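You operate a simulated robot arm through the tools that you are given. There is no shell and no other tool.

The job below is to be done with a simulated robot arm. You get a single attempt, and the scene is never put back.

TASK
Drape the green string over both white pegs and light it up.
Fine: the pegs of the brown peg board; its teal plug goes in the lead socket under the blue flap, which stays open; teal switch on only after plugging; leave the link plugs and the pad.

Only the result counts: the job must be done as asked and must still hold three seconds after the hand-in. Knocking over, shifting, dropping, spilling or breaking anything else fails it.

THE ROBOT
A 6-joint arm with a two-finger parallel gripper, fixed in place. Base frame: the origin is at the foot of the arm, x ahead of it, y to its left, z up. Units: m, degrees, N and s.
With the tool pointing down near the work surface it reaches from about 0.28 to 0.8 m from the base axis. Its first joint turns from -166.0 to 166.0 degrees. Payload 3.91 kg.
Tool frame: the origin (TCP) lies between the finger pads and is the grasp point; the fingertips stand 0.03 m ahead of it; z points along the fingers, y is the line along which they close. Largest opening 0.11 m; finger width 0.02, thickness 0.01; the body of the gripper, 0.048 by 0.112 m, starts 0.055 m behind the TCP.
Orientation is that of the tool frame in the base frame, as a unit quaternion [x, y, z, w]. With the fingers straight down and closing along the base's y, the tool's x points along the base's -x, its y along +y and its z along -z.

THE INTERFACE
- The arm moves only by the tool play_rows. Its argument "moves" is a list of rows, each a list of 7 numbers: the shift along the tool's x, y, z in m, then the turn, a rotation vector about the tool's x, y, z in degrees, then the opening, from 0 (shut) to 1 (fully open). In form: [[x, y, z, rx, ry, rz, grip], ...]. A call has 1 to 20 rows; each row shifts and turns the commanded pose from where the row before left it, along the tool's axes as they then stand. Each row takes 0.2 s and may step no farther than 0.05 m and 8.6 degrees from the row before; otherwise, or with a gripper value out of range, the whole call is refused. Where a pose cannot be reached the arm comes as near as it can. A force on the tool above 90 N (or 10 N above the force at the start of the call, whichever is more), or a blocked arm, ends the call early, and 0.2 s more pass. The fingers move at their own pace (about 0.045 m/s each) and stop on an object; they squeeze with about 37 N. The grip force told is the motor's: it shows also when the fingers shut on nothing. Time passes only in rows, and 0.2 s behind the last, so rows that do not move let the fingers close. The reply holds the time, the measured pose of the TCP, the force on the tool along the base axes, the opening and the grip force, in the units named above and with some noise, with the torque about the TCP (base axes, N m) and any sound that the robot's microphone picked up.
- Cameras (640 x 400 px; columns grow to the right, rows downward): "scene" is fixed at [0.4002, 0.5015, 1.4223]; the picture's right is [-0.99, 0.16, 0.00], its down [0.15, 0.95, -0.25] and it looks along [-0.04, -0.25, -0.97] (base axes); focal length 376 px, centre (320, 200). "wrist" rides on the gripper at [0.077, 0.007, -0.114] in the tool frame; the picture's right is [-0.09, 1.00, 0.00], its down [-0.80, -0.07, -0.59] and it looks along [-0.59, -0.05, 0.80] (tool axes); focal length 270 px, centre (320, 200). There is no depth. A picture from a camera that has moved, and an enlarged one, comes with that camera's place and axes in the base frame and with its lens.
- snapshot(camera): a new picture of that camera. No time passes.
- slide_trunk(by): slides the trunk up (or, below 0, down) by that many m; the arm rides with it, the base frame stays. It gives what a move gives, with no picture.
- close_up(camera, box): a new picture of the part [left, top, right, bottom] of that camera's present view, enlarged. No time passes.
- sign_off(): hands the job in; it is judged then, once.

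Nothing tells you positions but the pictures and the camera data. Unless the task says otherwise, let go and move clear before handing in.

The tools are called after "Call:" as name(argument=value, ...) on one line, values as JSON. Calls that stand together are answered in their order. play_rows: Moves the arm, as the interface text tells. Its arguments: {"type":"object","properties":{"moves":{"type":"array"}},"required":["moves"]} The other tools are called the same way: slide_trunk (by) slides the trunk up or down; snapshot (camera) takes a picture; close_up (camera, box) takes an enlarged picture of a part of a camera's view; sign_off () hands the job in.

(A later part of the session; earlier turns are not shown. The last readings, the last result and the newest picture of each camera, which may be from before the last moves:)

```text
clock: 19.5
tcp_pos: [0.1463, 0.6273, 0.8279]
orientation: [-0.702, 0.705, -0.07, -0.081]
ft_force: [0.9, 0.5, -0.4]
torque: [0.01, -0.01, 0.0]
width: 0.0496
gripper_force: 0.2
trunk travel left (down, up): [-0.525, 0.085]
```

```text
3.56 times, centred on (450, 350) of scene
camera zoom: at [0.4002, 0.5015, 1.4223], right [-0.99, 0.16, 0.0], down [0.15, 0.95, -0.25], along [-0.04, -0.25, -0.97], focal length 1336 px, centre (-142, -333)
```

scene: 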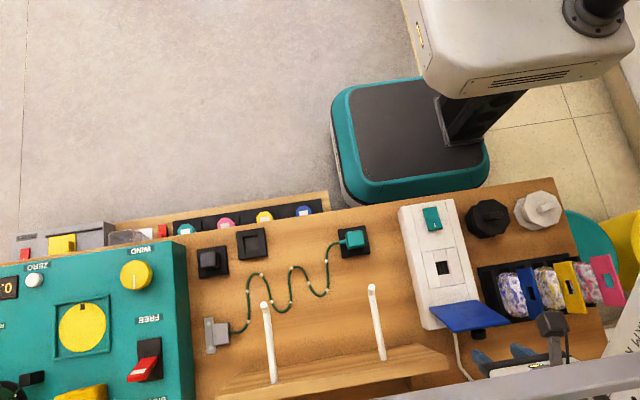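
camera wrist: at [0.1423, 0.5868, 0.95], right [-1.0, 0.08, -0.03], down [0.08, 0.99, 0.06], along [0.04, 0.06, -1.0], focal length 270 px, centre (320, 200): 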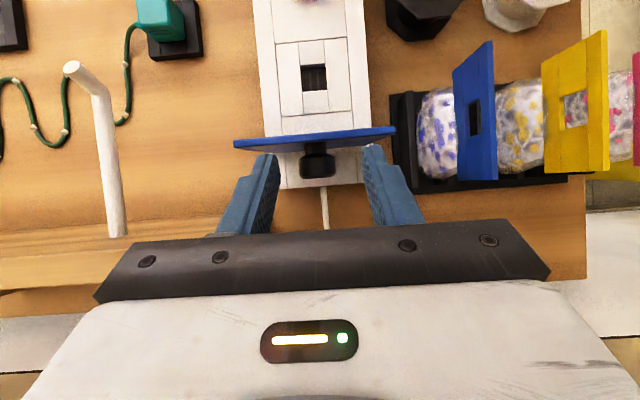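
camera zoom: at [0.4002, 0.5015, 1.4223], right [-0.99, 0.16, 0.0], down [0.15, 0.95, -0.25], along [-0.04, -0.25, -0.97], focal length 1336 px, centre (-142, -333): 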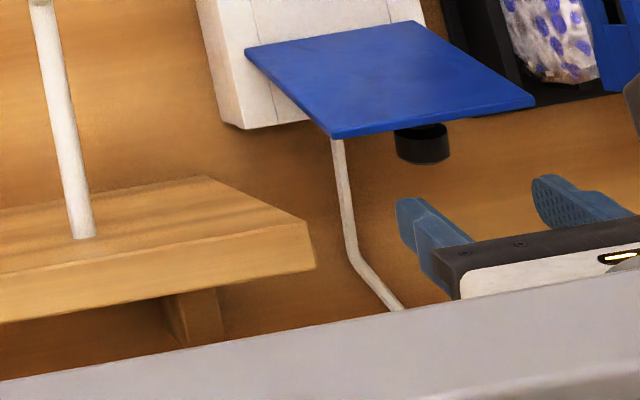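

Call:
close_up(camera="scene", box=[480, 290, 640, 400])

Call:
snapshot(camera="wrist")

```text
3.64 times, centred on (560, 345) of scene
camera zoom: at [0.4002, 0.5015, 1.4223], right [-0.99, 0.16, 0.0], down [0.15, 0.95, -0.25], along [-0.04, -0.25, -0.97], focal length 1366 px, centre (-553, -327)
```

zoom: 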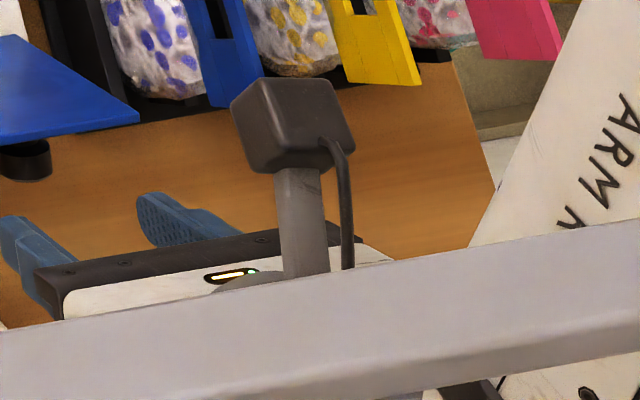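

```text
taken
camera wrist: at [0.1406, 0.5762, 0.9557], right [-1.0, 0.09, 0.0], down [0.08, 0.91, 0.41], along [0.04, 0.41, -0.91], focal length 270 px, centre (320, 200)
```

wrist: 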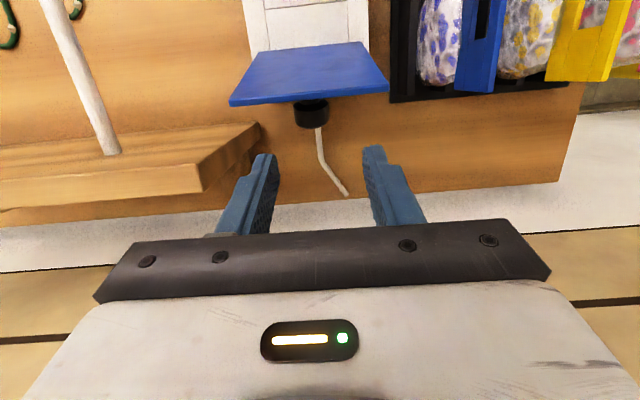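

Call:
play_rows(moves=[[0, 0, 0, 0, 0, 0, 0.45], [0, 0, 0, 0, 0, 0, 0.45]])

Call:
snapshot(camera="scene")

```text
clock: 20.1
tcp_pos: [0.1456, 0.6238, 0.8221]
orientation: [-0.702, 0.704, -0.073, -0.084]
ft_force: [-0.4, -0.7, 0.3]
torque: [0.03, -0.01, 0.0]
width: 0.0493
gripper_force: 0.0
trunk travel left (down, up): [-0.525, 0.085]
```

```text
taken
```

scene: 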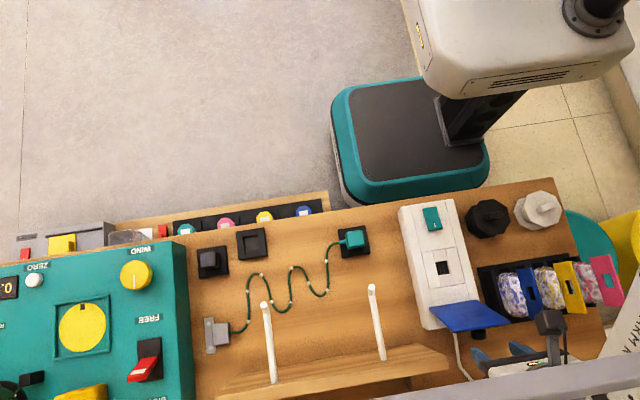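

The grey bar at the bottom edge is holding still, and forces are zero. I'll finish untilting and rise only enough to clear the flap edge before moving back toward the robot.

Call:
play_rows(moves=[[0.0021, 0, -0.0098, 0, -4, 0, 0.45], [0.0014, 0, -0.0099, 0, -4, 0, 0.45], [0.0007, 0, -0.01, 0, -4, 0, 0.45]])

Call:
snapshot(camera="scene")

```text
clock: 20.9
tcp_pos: [0.1449, 0.6255, 0.8525]
orientation: [-0.705, 0.709, 0.001, -0.012]
ft_force: [-0.1, 1.0, -0.4]
torque: [-0.02, -0.01, 0.04]
width: 0.0494
gripper_force: 0.1
trunk travel left (down, up): [-0.525, 0.085]
```

```text
taken
```

scene: 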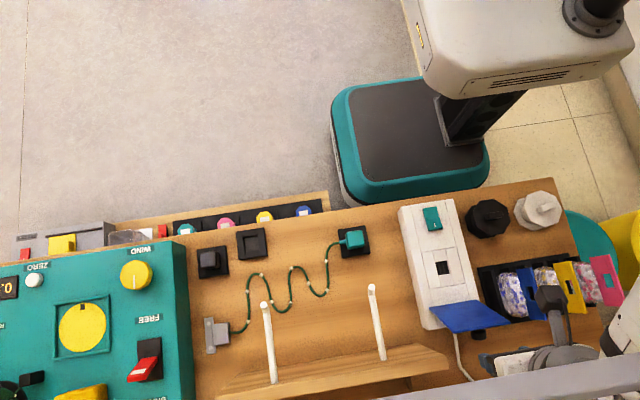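

Call:
close_up(camera="scene", box=[540, 280, 640, 400])

```text
3.33 times, centred on (590, 340) of scene
camera zoom: at [0.4002, 0.5015, 1.4223], right [-0.99, 0.16, 0.0], down [0.15, 0.95, -0.25], along [-0.04, -0.25, -0.97], focal length 1252 px, centre (-580, -267)
```

zoom: 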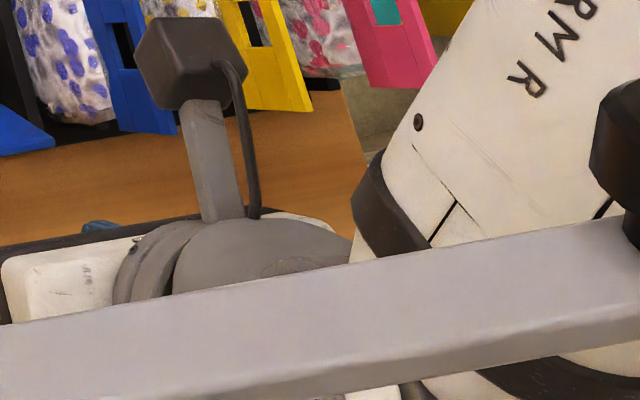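

The grey bar with the black knob has shifted in the image, so it may be a movable thing the forearm touched. I'll back toward the robot in small steps and watch it.

Call:
play_rows(moves=[[0.02, 0, 0, 0, 0, 0, 0.45], [0.02, 0, 0, 0, 0, 0, 0.45]])

Call:
close_up(camera="scene", box=[440, 240, 640, 400])

```text
clock: 21.5
tcp_pos: [0.1437, 0.5871, 0.8505]
orientation: [-0.706, 0.708, 0.001, -0.01]
ft_force: [-0.5, -0.6, -0.1]
torque: [0.04, -0.03, -0.02]
width: 0.0497
gripper_force: 0.1
trunk travel left (down, up): [-0.525, 0.085]
```

```text
2.50 times, centred on (540, 320) of scene
camera zoom: at [0.4002, 0.5015, 1.4223], right [-0.99, 0.16, 0.0], down [0.15, 0.95, -0.25], along [-0.04, -0.25, -0.97], focal length 939 px, centre (-230, -100)
```

zoom: 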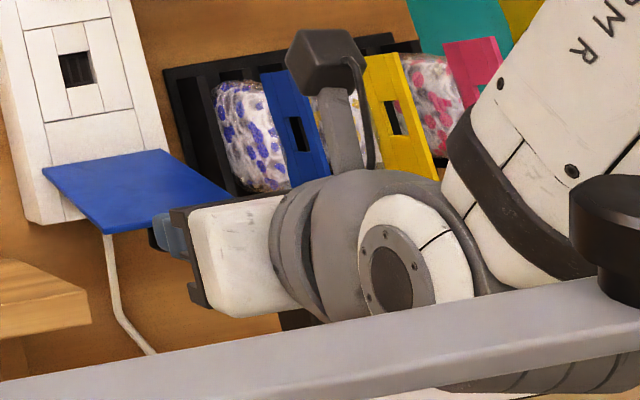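

Call:
play_rows(moves=[[0.02, 0, 0, 0, 0, 0, 0.45], [0.02, 0, 0, 0, 0, 0, 0.45], [0.02, 0, 0, 0, 0, 0, 0.45]])

Call:
snapshot(camera="scene")

```text
clock: 22.3
tcp_pos: [0.1435, 0.5255, 0.853]
orientation: [-0.705, 0.709, 0.0, -0.011]
ft_force: [-0.6, -0.4, 0.8]
torque: [-0.02, -0.01, 0.0]
width: 0.0497
gripper_force: 0.1
trunk travel left (down, up): [-0.525, 0.085]
```

```text
taken
```

scene: 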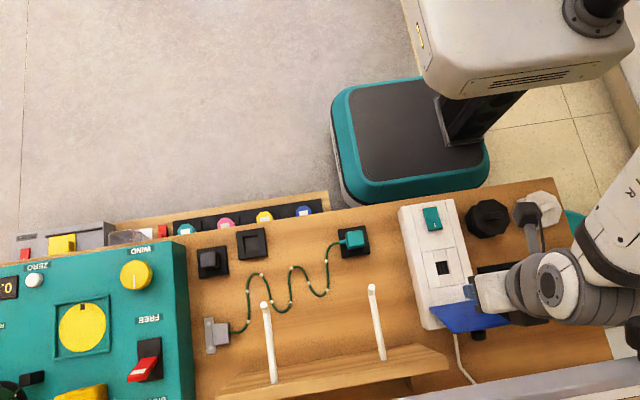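

Call:
play_rows(moves=[[0, 0, 0, 0, 0, 0, 0.45], [0, 0, 0, 0, 0, 0, 0.45], [0, 0, 0, 0, 0, 0, 0.45]])

Call:
close_up(camera="scene", box=[440, 240, 640, 400])

```text
clock: 23.1
tcp_pos: [0.1452, 0.5275, 0.853]
orientation: [-0.705, 0.709, 0.0, -0.011]
ft_force: [-0.9, -0.1, -0.7]
torque: [-0.01, -0.01, 0.02]
width: 0.0495
gripper_force: 0.1
trunk travel left (down, up): [-0.525, 0.085]
```

```text
2.50 times, centred on (540, 320) of scene
camera zoom: at [0.4002, 0.5015, 1.4223], right [-0.99, 0.16, 0.0], down [0.15, 0.95, -0.25], along [-0.04, -0.25, -0.97], focal length 939 px, centre (-230, -100)
```

zoom: 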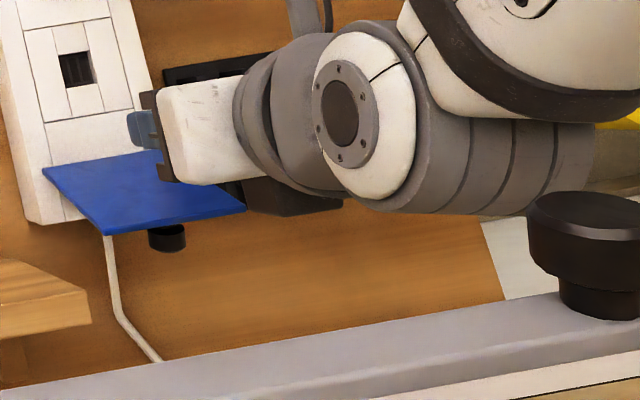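

Call:
play_rows(moves=[[0.025, 0, -0.01, 0, 0, 0, 0.45], [0.025, 0, -0.01, 0, 0, 0, 0.45], [0.025, 0, -0.01, 0, 0, 0, 0.45], [0.025, 0, -0.01, 0, 0, 0, 0.45]])

Call:
snapshot(camera="scene")

```text
clock: 24.1
tcp_pos: [0.1461, 0.4257, 0.8933]
orientation: [-0.706, 0.709, -0.001, -0.011]
ft_force: [0.5, 0.0, 0.0]
torque: [0.0, 0.02, -0.02]
width: 0.0496
gripper_force: 0.1
trunk travel left (down, up): [-0.525, 0.085]
```

```text
taken
```

scene: 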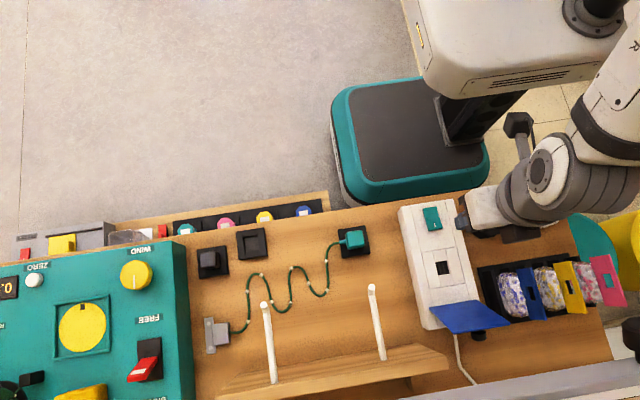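

The flap stays open by itself. The grey bar with the black knob is still out of its earlier place in the image, so I'll tilt the wrist camera level toward +y from a safe spot and find out what it is.

Call:
play_rows(moves=[[0.0293, -0.009, -0.0345, 0, 0, 0, 0.45], [0.0293, -0.009, -0.0345, 0, 0, 0, 0.45], [0.0293, -0.009, -0.0345, 0, 0, 0, 0.45], [0.0293, -0.009, -0.0345, 0, 0, 0, 0.45], [0.0293, -0.009, -0.0345, 0, 0, 0, 0.45], [0.0293, -0.009, -0.0345, 0, 0, 0, 0.45], [0, 0, 0, 0, -8, 0, 0.45], [0, 0, 0, 0, -8, 0, 0.45], [0, 0, 0, 0, -8, 0, 0.45], [0, 0, 0, 0, -8, 0, 0.45], [0, 0, 0, 0, -8, 0, 0.45]])

Call:
snapshot(camera="wrist")

Call:
snapshot(camera="scene")

```text
clock: 26.5
tcp_pos: [0.2274, 0.2764, 1.1316]
orientation: [-0.663, 0.67, 0.241, 0.232]
ft_force: [-0.2, -0.5, 0.8]
torque: [0.01, 0.01, -0.03]
width: 0.0494
gripper_force: 0.1
out of reach, approached as far as the arm can: row 10, 11
trunk travel left (down, up): [-0.525, 0.085]
```

```text
taken
camera wrist: at [0.219, 0.1443, 1.1725], right [-0.99, 0.07, 0.07], down [0.09, 0.25, 0.97], along [0.05, 0.97, -0.25], focal length 270 px, centre (320, 200)
```

wrist: 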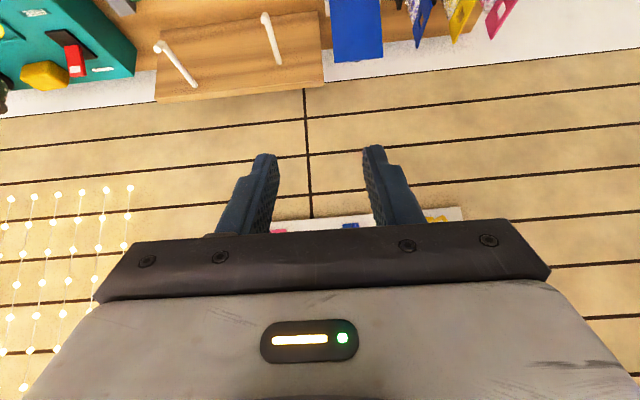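

```text
taken
```

scene: 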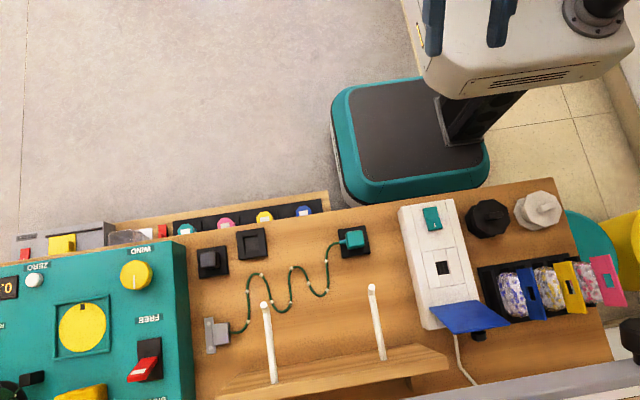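

The wrist view shows no bar below about z≈1.1, so it must hang higher, close to the scene camera. I'll roll the wrist camera to look level and sideways from a safe place to identify it.

Call:
play_rows(moves=[[-0.0225, 0.0167, 0.04, 0, 0, 0, 0.45], [-0.0225, 0.0167, 0.04, 0, 0, 0, 0.45], [-0.0225, 0.0167, 0.04, 0, 0, 0, 0.45], [0, 0, 0, 0, 0, 7.5, 0.45], [0, 0, 0, 0, 0, 7.5, 0.45], [0, 0, 0, 0, 0, 7.5, 0.45], [0, 0, 0, 0, 0, 7.5, 0.45], [0, 0, 0, 0, 0, 7.5, 0.45], [0, 0, 0, 0, 0, 7.5, 0.45], [0, 0, 0, 0, 0, 7.5, 0.45], [0, 0, 0, 0, 0, 7.5, 0.45], [0, 0, 0, 0, 0, 7.5, 0.45], [0, 0, 0, 0, 0, 7.5, 0.45], [0, 0, 0, 0, 0, 7.5, 0.45], [0, 0, 0, 0, 0, 7.5, 0.45]])

Call:
snapshot(camera="wrist")

Call:
snapshot(camera="scene")

```text
clock: 29.7
tcp_pos: [0.1764, 0.4045, 1.0821]
orientation: [0.006, 0.942, 0.335, -0.007]
ft_force: [1.0, -1.0, 0.5]
torque: [0.04, -0.01, -0.03]
width: 0.0497
gripper_force: 0.0
trunk travel left (down, up): [-0.525, 0.085]
```

```text
taken
camera wrist: at [0.0993, 0.338, 1.177], right [0.1, 0.77, 0.63], down [0.81, -0.44, 0.4], along [0.58, 0.46, -0.67], focal length 270 px, centre (320, 200)
```

wrist: 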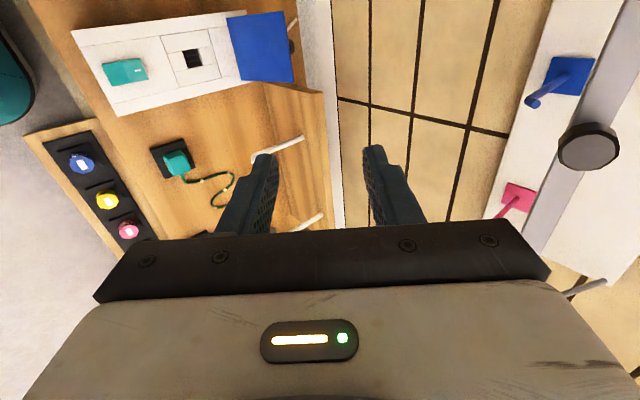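

```text
taken
```

scene: 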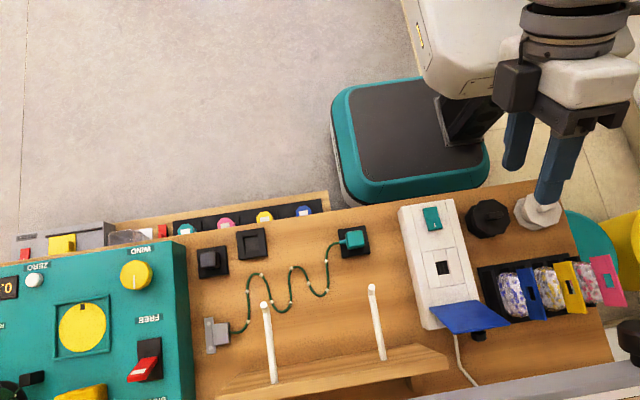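

Call:
close_up(camera="wrist", box=[440, 0, 640, 300])

Call:
close_up(camera="scene", box=[560, 280, 640, 400])

```text
1.33 times, centred on (540, 150) of wrist
camera zoom: at [0.0993, 0.338, 1.177], right [0.1, 0.77, 0.63], down [0.81, -0.44, 0.4], along [0.58, 0.46, -0.67], focal length 360 px, centre (27, 267)
```

zoom: 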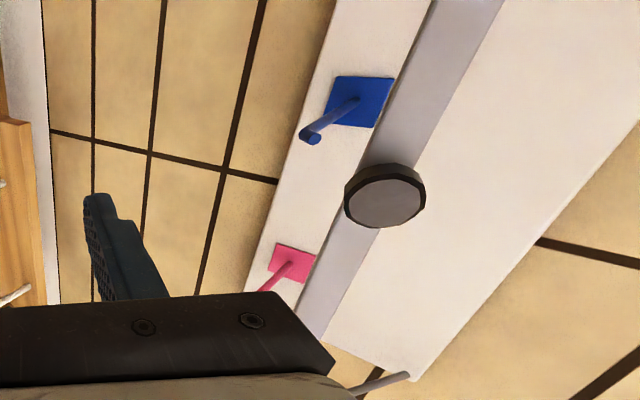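

```text
3.33 times, centred on (600, 340) of scene
camera zoom: at [0.4002, 0.5015, 1.4223], right [-0.99, 0.16, 0.0], down [0.15, 0.95, -0.25], along [-0.04, -0.25, -0.97], focal length 1252 px, centre (-613, -267)
```

zoom: 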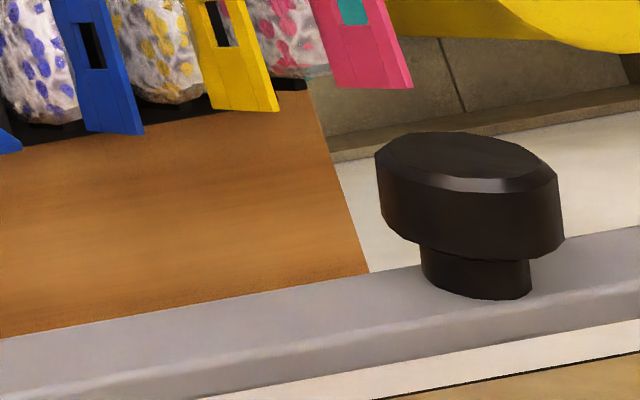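

Now it's clear: the grey bar is the front rail of a hinged white lid, sloping out from the back wall, with a black knob on it. My forearm lifted it by about 5 cm, and I plan to push it back to where it was at the end. For now I'll level the tool and go above the teal plug.

Call:
play_rows(moves=[[0, 0, 0, 8, 0, 0, 0.9], [0, 0, 0, 8, 0, 0, 0.9], [0, 0, 0, 8, 0, 0, 0.9], [0, 0, 0, 8, 0, 0, 0.9], [0, 0, 0, 8, 0, 0, 0.9], [-0.0217, -0.0014, 0.0385, 0, 0, 0, 0.9], [-0.0217, -0.0014, 0.0385, 0, 0, 0, 0.9], [-0.0217, -0.0014, 0.0385, 0, 0, 0, 0.9], [-0.0217, -0.0014, 0.0385, 0, 0, 0, 0.9], [-0.0217, -0.0014, 0.0385, 0, 0, 0, 0.9]])

Call:
snapshot(camera="wrist")

Call:
snapshot(camera="scene")

```text
clock: 31.9
tcp_pos: [0.2823, 0.3932, 0.8872]
orientation: [0.003, 1.0, -0.008, -0.007]
ft_force: [-0.1, 0.1, 0.7]
torque: [0.02, -0.01, -0.02]
width: 0.0988
gripper_force: 0.1
trunk travel left (down, up): [-0.525, 0.085]
```

```text
taken
camera wrist: at [0.2062, 0.4022, 1.0023], right [0.09, 1.0, -0.02], down [0.81, -0.07, 0.58], along [0.58, -0.07, -0.81], focal length 270 px, centre (320, 200)
```

wrist: 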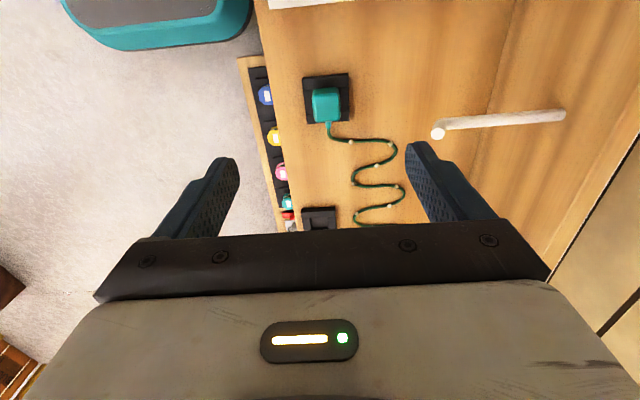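

```text
taken
```

scene: 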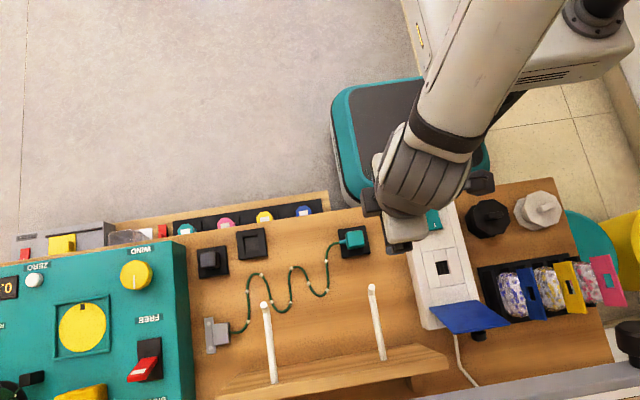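

Call:
play_rows(moves=[[0, 0, 0, -0.9, -0.8, -0.3, 0.9], [0, 0, 0, 0, 0, 0, 0.9]])

Call:
close_up(camera="wrist", box=[270, 50, 420, 150])

Call:
close_up(camera="scene", box=[320, 215, 390, 270])

Call:
close_up(camera="scene", box=[400, 240, 500, 340])

```text
clock: 32.5
tcp_pos: [0.2828, 0.3934, 0.8878]
orientation: [0.0, 1.0, 0.0, 0.0]
ft_force: [-1.0, 0.5, 0.4]
torque: [0.0, 0.01, -0.02]
width: 0.0992
gripper_force: 0.1
trunk travel left (down, up): [-0.525, 0.085]
```

```text
4.00 times, centred on (345, 100) of wrist
camera zoom: at [0.2044, 0.3997, 1.0026], right [0.09, 1.0, 0.0], down [0.8, -0.07, 0.59], along [0.59, -0.05, -0.81], focal length 1081 px, centre (220, 600)
```

zoom: 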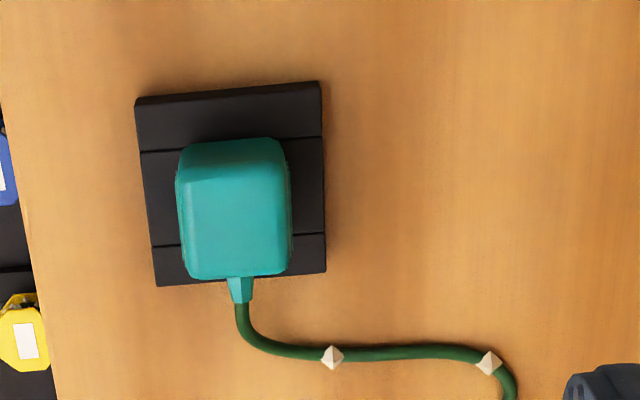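

```text
7.27 times, centred on (355, 242) of scene
camera zoom: at [0.4002, 0.5015, 1.4223], right [-0.99, 0.16, 0.0], down [0.15, 0.95, -0.25], along [-0.04, -0.25, -0.97], focal length 2732 px, centre (66, -109)
```

zoom: 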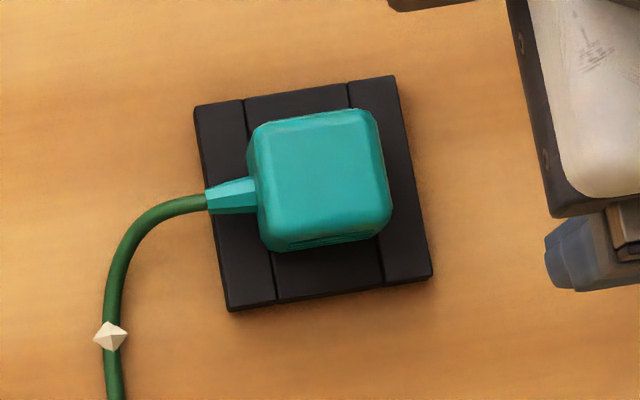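

```text
4.00 times, centred on (450, 290) of scene
camera zoom: at [0.4002, 0.5015, 1.4223], right [-0.99, 0.16, 0.0], down [0.15, 0.95, -0.25], along [-0.04, -0.25, -0.97], focal length 1503 px, centre (-200, -160)
```

zoom: 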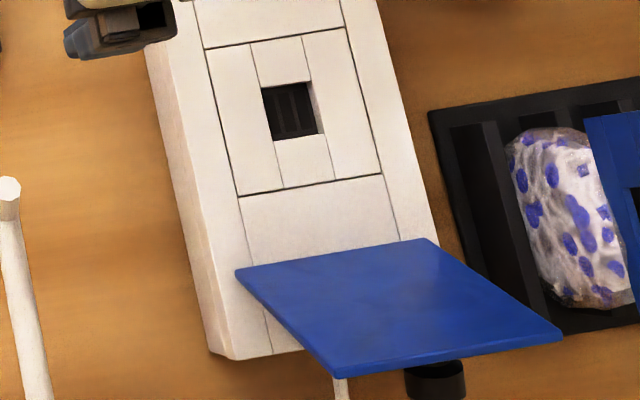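

The plug body is at about (0.311, 0.398), top z≈0.667, with its cable leaving toward +x; the lead socket hole is near (0.150, 0.4845). Before grasping I'll look at the lead socket closely from above.

Call:
play_rows(moves=[[0.0266, 0.0182, 0.02, 0, 0, 0, 0.6], [0.0266, 0.0182, 0.02, 0, 0, 0, 0.6], [0.0266, 0.0182, 0.02, 0, 0, 0, 0.6], [0.0266, 0.0182, 0.02, 0, 0, 0, 0.6], [0.0266, 0.0182, 0.02, 0, 0, 0, 0.6], [0, 0, 0, 0, 0, 0, 0.6]])

Call:
snapshot(camera="wrist")

Call:
close_up(camera="wrist", box=[240, 60, 420, 200])

```text
clock: 33.9
tcp_pos: [0.1525, 0.4858, 0.789]
orientation: [0.0, 1.0, 0.0, -0.001]
ft_force: [-0.2, -0.5, 0.0]
torque: [0.02, -0.02, 0.02]
width: 0.066
gripper_force: 0.0
trunk travel left (down, up): [-0.525, 0.085]
```

```text
taken
camera wrist: at [0.0738, 0.4936, 0.9026], right [0.09, 1.0, 0.0], down [0.8, -0.07, 0.59], along [0.59, -0.05, -0.8], focal length 270 px, centre (320, 200)
```

wrist: 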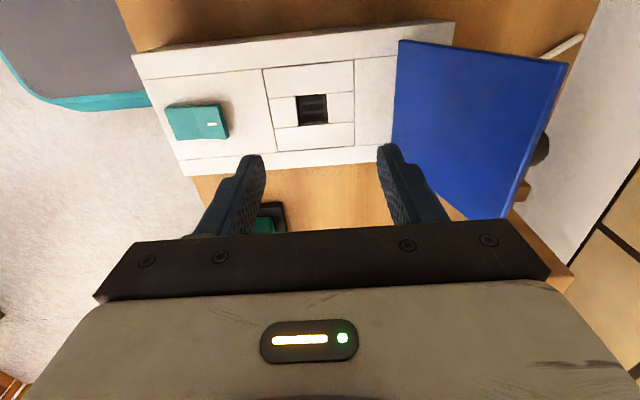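

```text
2.86 times, centred on (330, 130) of wrist
camera zoom: at [0.0738, 0.4936, 0.9026], right [0.09, 1.0, 0.0], down [0.8, -0.07, 0.59], along [0.59, -0.05, -0.8], focal length 772 px, centre (291, 400)
```

zoom: 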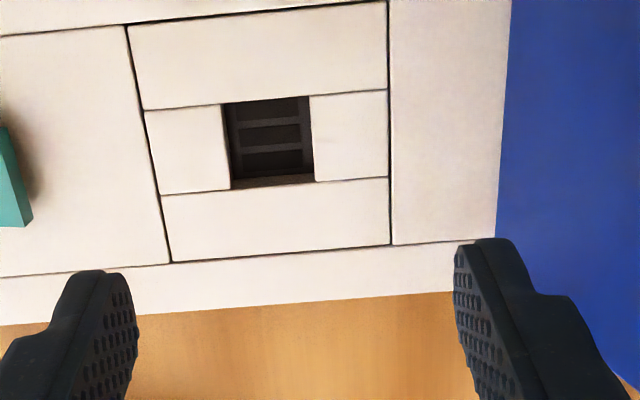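

The lead socket hole centre is at about (0.150, 0.480–0.484), box top z≈0.665. Now I'll go above the teal plug and check alignment for the grasp.

Call:
play_rows(moves=[[0, 0, -0.03, 0, 0, 0, 0.65], [-0.0396, -0.0223, 0, 0, 0, 0, 0.65], [-0.0396, -0.0223, 0, 0, 0, 0, 0.65], [-0.0396, -0.0223, 0, 0, 0, 0, 0.65], [-0.0396, -0.0223, 0, 0, 0, 0, 0.65], [0, 0, 0.035, 0, 0, 0, 0.65], [0, 0, 0.035, 0, 0, 0, 0.65], [0, 0, 0, 0, 0, 0, 0.65]])

Call:
close_up(camera="wrist", box=[220, 40, 420, 240])

Call:
close_up(camera="scene", box=[300, 190, 420, 290])

```text
clock: 35.7
tcp_pos: [0.3066, 0.3982, 0.7486]
orientation: [-0.001, 1.0, 0.0, 0.0]
ft_force: [0.0, 0.4, 0.7]
torque: [0.01, 0.01, 0.01]
width: 0.0716
gripper_force: 0.0
trunk travel left (down, up): [-0.525, 0.085]
```

```text
2.00 times, centred on (320, 140) of wrist
camera zoom: at [0.2277, 0.4039, 0.8639], right [0.09, 1.0, 0.0], down [0.8, -0.07, 0.59], along [0.59, -0.05, -0.81], focal length 541 px, centre (320, 320)
```

zoom: 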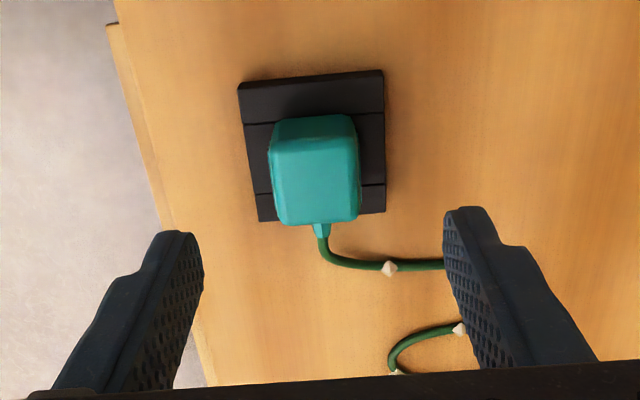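

```text
4.00 times, centred on (360, 240) of scene
camera zoom: at [0.4002, 0.5015, 1.4223], right [-0.99, 0.16, 0.0], down [0.15, 0.95, -0.25], along [-0.04, -0.25, -0.97], focal length 1503 px, centre (160, 40)
```

zoom: 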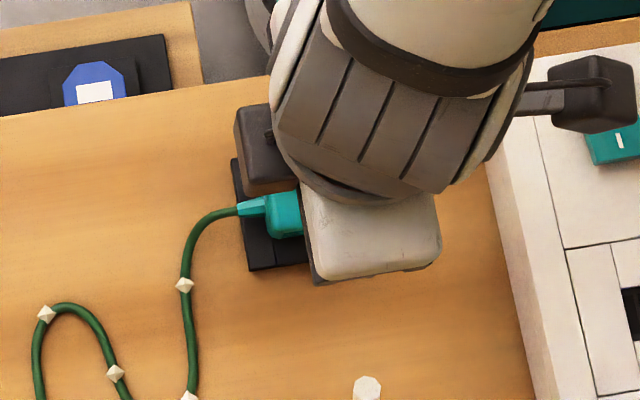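

Call:
play_rows(moves=[[-0.0055, 0, 0.03, 0, 0, 0, 0.65], [0, 0, 0.03, 0, 0, 0, 0.65], [0, 0, 0.018, 0, 0, 0, 0.65], [0, 0, 0.01, 0, 0, 0, 0.65], [0, 0, 0, 0, 0, 0, 0.65]])

Call:
close_up(camera="wrist", box=[220, 40, 420, 240])

```text
clock: 36.9
tcp_pos: [0.3128, 0.3969, 0.6581]
orientation: [0.0, 1.0, 0.0, -0.001]
ft_force: [0.2, -0.1, 0.3]
torque: [0.01, -0.01, 0.0]
width: 0.0717
gripper_force: 0.1
trunk travel left (down, up): [-0.525, 0.085]
```

```text
2.00 times, centred on (320, 140) of wrist
camera zoom: at [0.2345, 0.4032, 0.7737], right [0.09, 1.0, 0.0], down [0.8, -0.07, 0.59], along [0.59, -0.05, -0.81], focal length 541 px, centre (320, 320)
```

zoom: 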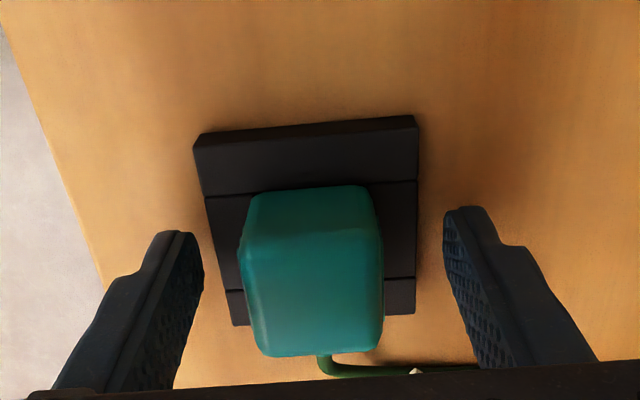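

Call:
play_rows(moves=[[0, 0, 0, 0, 0, 0, 0.2], [0, 0, 0, 0, 0, 0, 0.2], [0, 0, 0, 0, 0, 0, 0.2], [0, 0, 0, 0, 0, 0, 0.2]])

Call:
close_up(camera="wrist", box=[220, 40, 420, 240])

```text
clock: 37.9
tcp_pos: [0.3121, 0.3947, 0.6583]
orientation: [0.0, 1.0, -0.001, -0.002]
ft_force: [7.3, -14.7, -1.8]
torque: [-1.05, -0.33, 0.04]
width: 0.0601
gripper_force: 44.6
trunk travel left (down, up): [-0.525, 0.085]
```

```text
2.00 times, centred on (320, 140) of wrist
camera zoom: at [0.2348, 0.402, 0.7738], right [0.09, 1.0, 0.0], down [0.8, -0.07, 0.59], along [0.59, -0.05, -0.81], focal length 541 px, centre (320, 320)
```

zoom: 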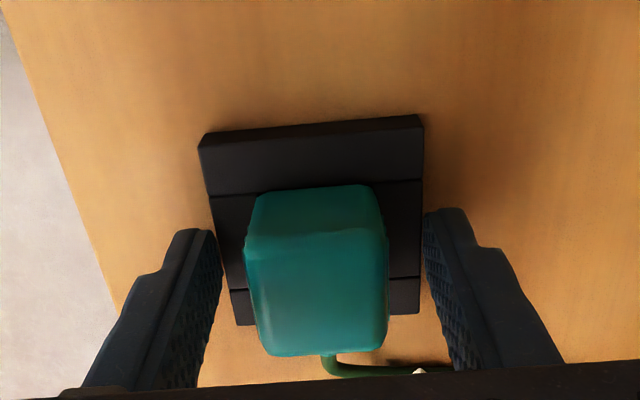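

The fingers closed on the black base plate (60 mm) rather than the plug, so I'll open, go up about 14 mm and retry on the plug body.

Call:
play_rows(moves=[[0, 0, 0, 0, 0, 0, 0.65], [0, 0, 0, 0, 0, 0, 0.65], [0, -0.002, -0.014, 0, 0, 0, 0.65], [0, 0, 0, 0, 0, 0, 0.2], [0, 0, 0, 0, 0, 0, 0.2], [0, 0, 0, 0, 0, 0, 0.2], [0, 0, 0, 0, 0, 0, 0.2], [0, 0, 0, 0, 0, 0, 0.2]])

Call:
close_up(camera="wrist", box=[220, 40, 420, 240])

```text
clock: 39.7
tcp_pos: [0.313, 0.3949, 0.6747]
orientation: [0.001, 1.0, 0.0, 0.0]
ft_force: [0.0, -0.4, 2.9]
torque: [-0.04, -0.06, 0.01]
width: 0.0329
gripper_force: 37.0
trunk travel left (down, up): [-0.525, 0.085]
```

```text
2.00 times, centred on (320, 140) of wrist
camera zoom: at [0.2344, 0.4013, 0.7891], right [0.09, 1.0, 0.0], down [0.8, -0.07, 0.59], along [0.59, -0.05, -0.8], focal length 541 px, centre (320, 320)
```

zoom: 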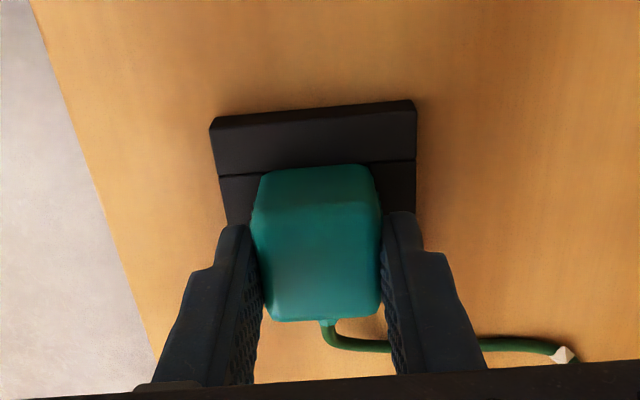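

The plug body is gripped (33 mm, balanced forces). I'll pull it straight up out of the parking socket.

Call:
play_rows(moves=[[0, 0, -0.01, 0, 0, 0, 0.2], [0, 0, -0.015, 0, 0, 0, 0.2], [0, 0, -0.02, 0, 0, 0, 0.2], [0, 0, -0.03, 0, 0, 0, 0.2]])

Call:
close_up(camera="wrist", box=[220, 40, 420, 240])

Call:
close_up(camera="scene", box=[300, 190, 420, 290])

```text
clock: 40.7
tcp_pos: [0.3136, 0.3921, 0.7497]
orientation: [0.0, 1.0, -0.001, -0.001]
ft_force: [-0.6, 0.4, -0.8]
torque: [-0.01, 0.01, 0.01]
width: 0.0326
gripper_force: 37.2
trunk travel left (down, up): [-0.525, 0.085]
```

```text
2.00 times, centred on (320, 140) of wrist
camera zoom: at [0.2363, 0.4002, 0.8643], right [0.09, 1.0, 0.0], down [0.8, -0.07, 0.59], along [0.59, -0.05, -0.81], focal length 541 px, centre (320, 320)
```

zoom: 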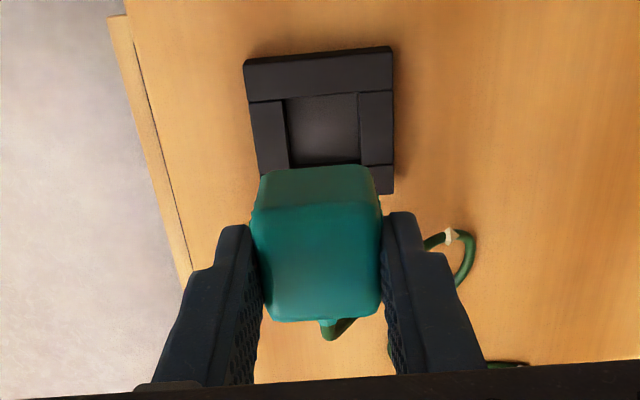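

```text
4.00 times, centred on (360, 240) of scene
camera zoom: at [0.4002, 0.5015, 1.4223], right [-0.99, 0.16, 0.0], down [0.15, 0.95, -0.25], along [-0.04, -0.25, -0.97], focal length 1503 px, centre (160, 40)
```

zoom: 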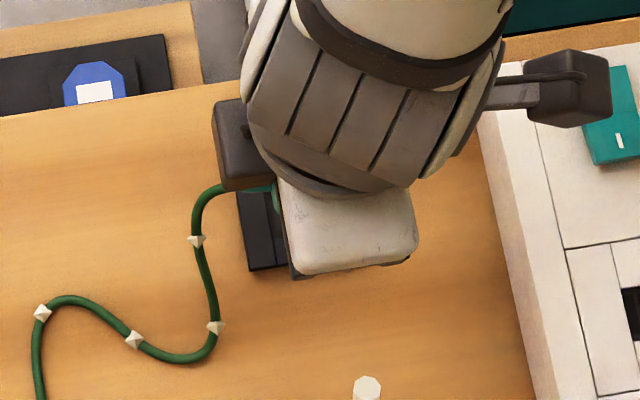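

The plug is free and the cable is intact. Before draping, I'll check whether the lid is holding still.

Call:
close_up(camera="scene", box=[560, 280, 640, 400])

Call:
snapshot(camera="scene")

```text
3.33 times, centred on (600, 340) of scene
camera zoom: at [0.4002, 0.5015, 1.4223], right [-0.99, 0.16, 0.0], down [0.15, 0.95, -0.25], along [-0.04, -0.25, -0.97], focal length 1252 px, centre (-613, -267)
```

zoom: 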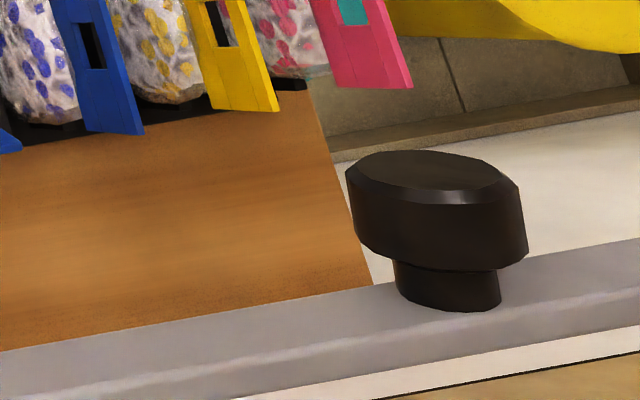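

```text
taken
```

scene: 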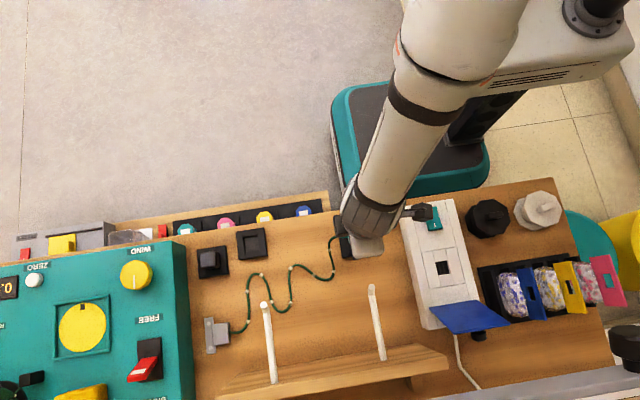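

The lid is slowly sinking back toward its original place by itself, so I just need to keep clear of it. Now I'll lift the plug to z≈0.89 and carry it in front of the pegs toward +x, past the left peg.

Call:
play_rows(moves=[[0, 0, -0.035, 0, 0, 0, 0.2], [0, 0, -0.035, 0, 0, 0, 0.2], [0, 0, -0.035, 0, 0, 0, 0.2], [0, 0, -0.035, 0, 0, 0, 0.2], [-0.035, 0, 0, 0, 0, 0, 0.2], [-0.035, 0, 0, 0, 0, 0, 0.2], [-0.035, 0, 0, 0, 0, 0, 0.2]])

Call:
snapshot(camera="scene")

Call:
snapshot(camera="wrist")

```text
clock: 42.3
tcp_pos: [0.4208, 0.3937, 0.8916]
orientation: [0.001, 1.0, 0.001, -0.001]
ft_force: [0.2, -0.2, -0.2]
torque: [0.0, -0.02, 0.01]
width: 0.0326
gripper_force: 37.0
trunk travel left (down, up): [-0.525, 0.085]
```

```text
taken
```

scene: 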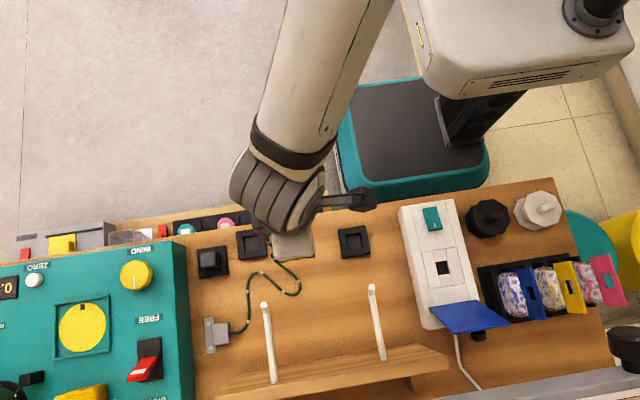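

```text
taken
camera wrist: at [0.3429, 0.401, 1.0066], right [0.09, 1.0, 0.0], down [0.8, -0.07, 0.59], along [0.59, -0.05, -0.81], focal length 270 px, centre (320, 200)
```

wrist: 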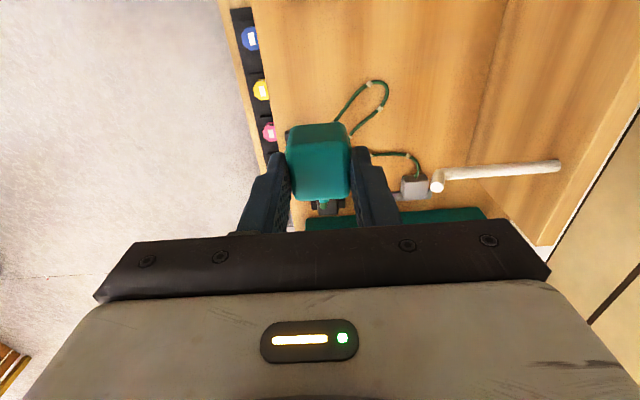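

Call:
play_rows(moves=[[-0.038, 0, 0, 0, 0, 0, 0.2], [-0.038, 0, 0, 0, 0, 0, 0.2], [-0.038, 0, 0, 0, 0, 0, 0.2], [-0.038, 0, 0, 0, 0, 0, 0.2], [0, 0, 0, 0, 0, 0, 0.2]])

Call:
snapshot(camera="scene")

Call:
snapshot(camera="wrist")

```text
clock: 43.5
tcp_pos: [0.5712, 0.3882, 0.8887]
orientation: [0.0, 1.0, 0.001, -0.001]
ft_force: [-0.5, -0.3, -1.2]
torque: [0.0, 0.0, 0.0]
width: 0.0325
gripper_force: 37.5
trunk travel left (down, up): [-0.525, 0.085]
```

```text
taken
```

scene: 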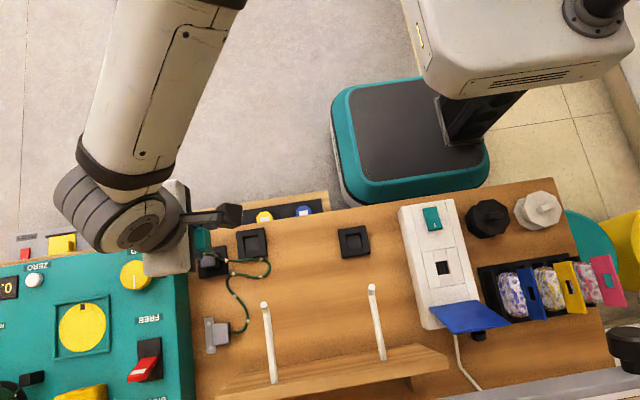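

```text
taken
camera wrist: at [0.4922, 0.3956, 1.004], right [0.09, 1.0, 0.0], down [0.8, -0.07, 0.59], along [0.59, -0.05, -0.81], focal length 270 px, centre (320, 200)
```

wrist: 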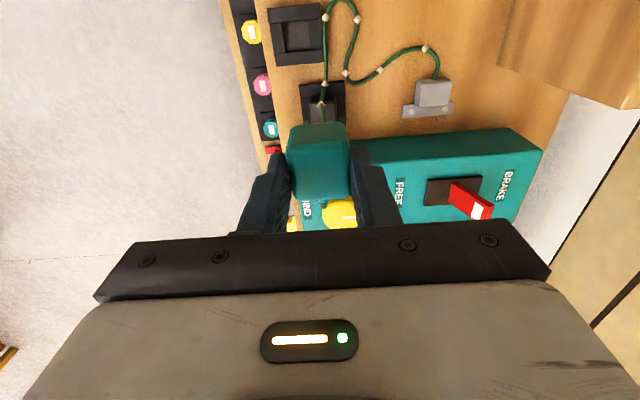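

Call:
play_rows(moves=[[0, 0.04, 0, 0, 0, 0, 0.2], [0, 0.04, 0, 0, 0, 0, 0.2], [0, 0.04, 0, 0, 0, 0, 0.2], [0, 0.04, 0, 0, 0, 0, 0.2], [0, 0, 0, 0, 0, 0, 0.2]])

Call:
snapshot(camera="scene")

Call:
snapshot(camera="wrist")

```text
clock: 44.7
tcp_pos: [0.5694, 0.554, 0.8894]
orientation: [-0.001, 1.0, 0.0, -0.001]
ft_force: [1.2, 1.0, -1.1]
torque: [0.0, -0.03, 0.02]
width: 0.0327
gripper_force: 37.4
trunk travel left (down, up): [-0.525, 0.085]
```

```text
taken
```

scene: 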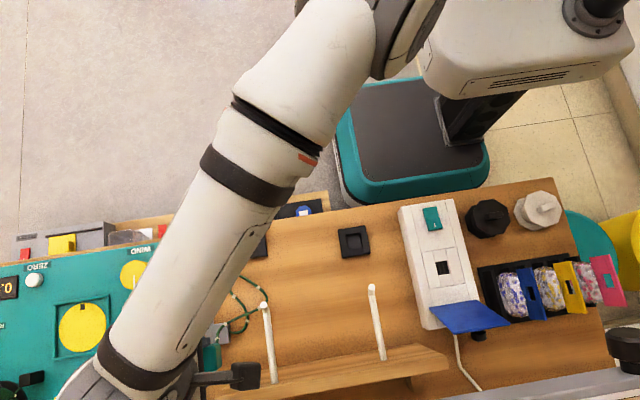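

```text
taken
camera wrist: at [0.4918, 0.5607, 1.0038], right [0.09, 1.0, 0.0], down [0.8, -0.07, 0.59], along [0.59, -0.05, -0.81], focal length 270 px, centre (320, 200)
```

wrist: 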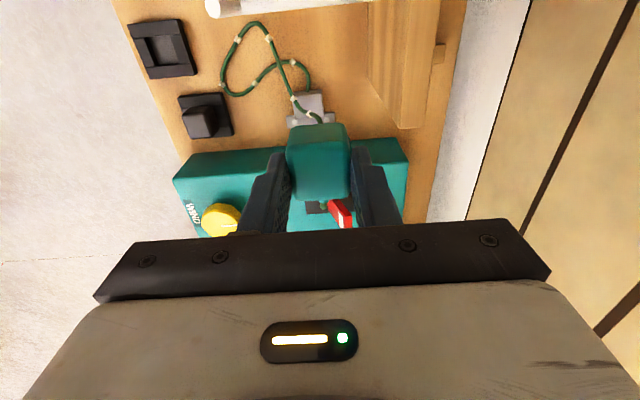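

Call:
play_rows(moves=[[0.03, 0, 0, 0, 0, 0, 0.2], [0.03, 0, 0, 0, 0, 0, 0.2], [0.03, 0, 0, 0, 0, 0, 0.2], [0.03, 0, 0, 0, 0, 0, 0.2], [0.03, 0, 0, 0, 0, 0, 0.2], [0, 0, 0, 0, 0, 0, 0.2]])

Call:
snapshot(camera="scene")

Call:
snapshot(camera="wrist")

```text
clock: 46.1
tcp_pos: [0.419, 0.5501, 0.8891]
orientation: [0.0, 1.0, 0.0, -0.001]
ft_force: [0.7, -0.2, 0.5]
torque: [0.02, -0.05, 0.01]
width: 0.0325
gripper_force: 36.9
trunk travel left (down, up): [-0.525, 0.085]
```

```text
taken
```

scene: 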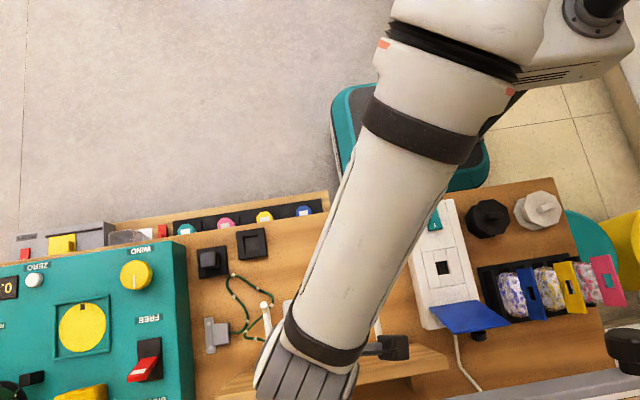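

```text
taken
camera wrist: at [0.3407, 0.5582, 1.0043], right [0.09, 1.0, 0.0], down [0.8, -0.07, 0.59], along [0.59, -0.05, -0.81], focal length 270 px, centre (320, 200)
```

wrist: 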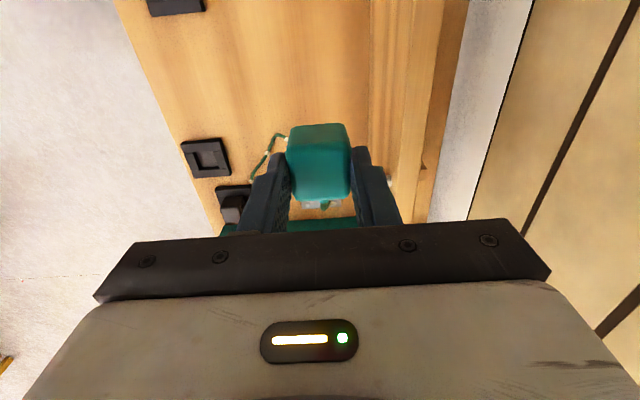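

Call:
close_up(camera="scene", box=[190, 260, 310, 400])

Call:
close_up(camera="wrist", box=[220, 90, 420, 235])

```text
2.86 times, centred on (250, 330) of scene
camera zoom: at [0.4002, 0.5015, 1.4223], right [-0.99, 0.16, 0.0], down [0.15, 0.95, -0.25], along [-0.04, -0.25, -0.97], focal length 1073 px, centre (520, -171)
```

zoom: 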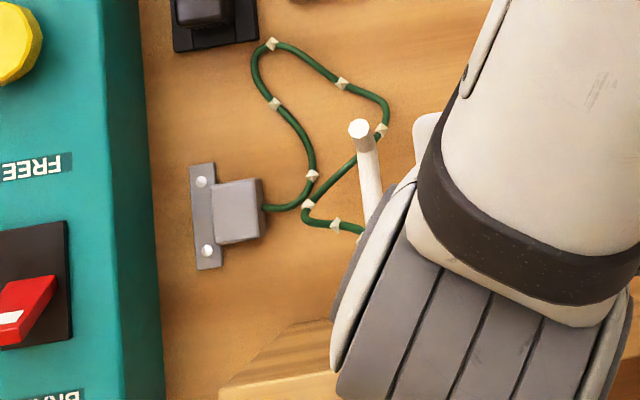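

```text
2.76 times, centred on (320, 162) of wrist
camera zoom: at [0.3407, 0.5582, 1.0043], right [0.09, 1.0, 0.0], down [0.8, -0.07, 0.59], along [0.59, -0.05, -0.81], focal length 746 px, centre (320, 303)
```

zoom: 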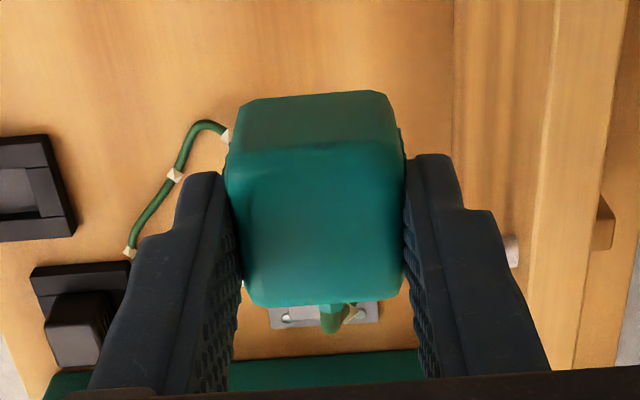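

The string is lying over the left peg. For the right peg I'll tilt the tool about 15° so the wrist leans away from the lid, and continue toward −x.

Call:
play_rows(moves=[[0, 0, 0, -7.5, 0, 0, 0.2], [0, 0, 0, -7.5, 0, 0, 0.2], [0.03, 0, 0, 0, 0, 0, 0.2], [0.03, -0.001, 0.004, 0, 0, 0, 0.2], [0.03, -0.001, 0.004, 0, 0, 0, 0.2], [0.03, -0.001, 0.004, 0, 0, 0, 0.2], [0, 0, 0, 0, 0, 0, 0.2]])

Call:
snapshot(camera="scene")

Call:
snapshot(camera="wrist")

```text
clock: 47.7
tcp_pos: [0.3004, 0.5536, 0.8767]
orientation: [0.0, 0.991, 0.131, -0.001]
ft_force: [-0.4, 1.1, -0.4]
torque: [0.0, 0.04, -0.01]
width: 0.0327
gripper_force: 37.1
trunk travel left (down, up): [-0.525, 0.085]
```

```text
taken
```

scene: 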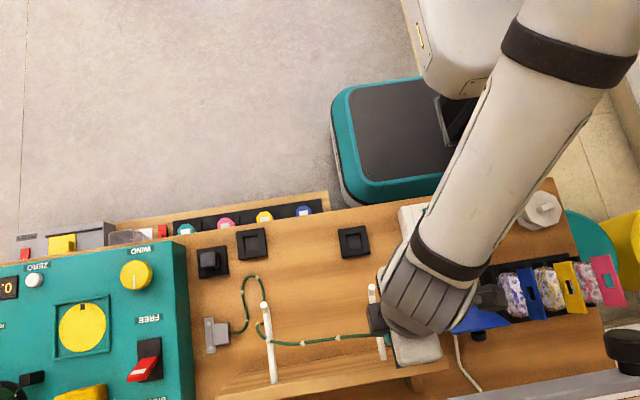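

```text
taken
camera wrist: at [0.2231, 0.531, 0.9895], right [0.09, 0.96, 0.26], down [0.8, -0.22, 0.55], along [0.59, 0.16, -0.79], focal length 270 px, centre (320, 200)
```

wrist: 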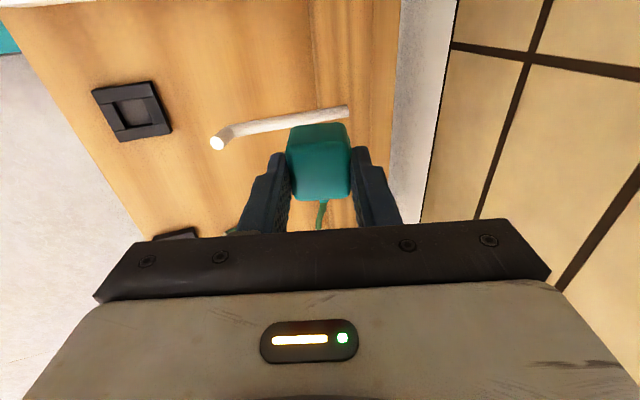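

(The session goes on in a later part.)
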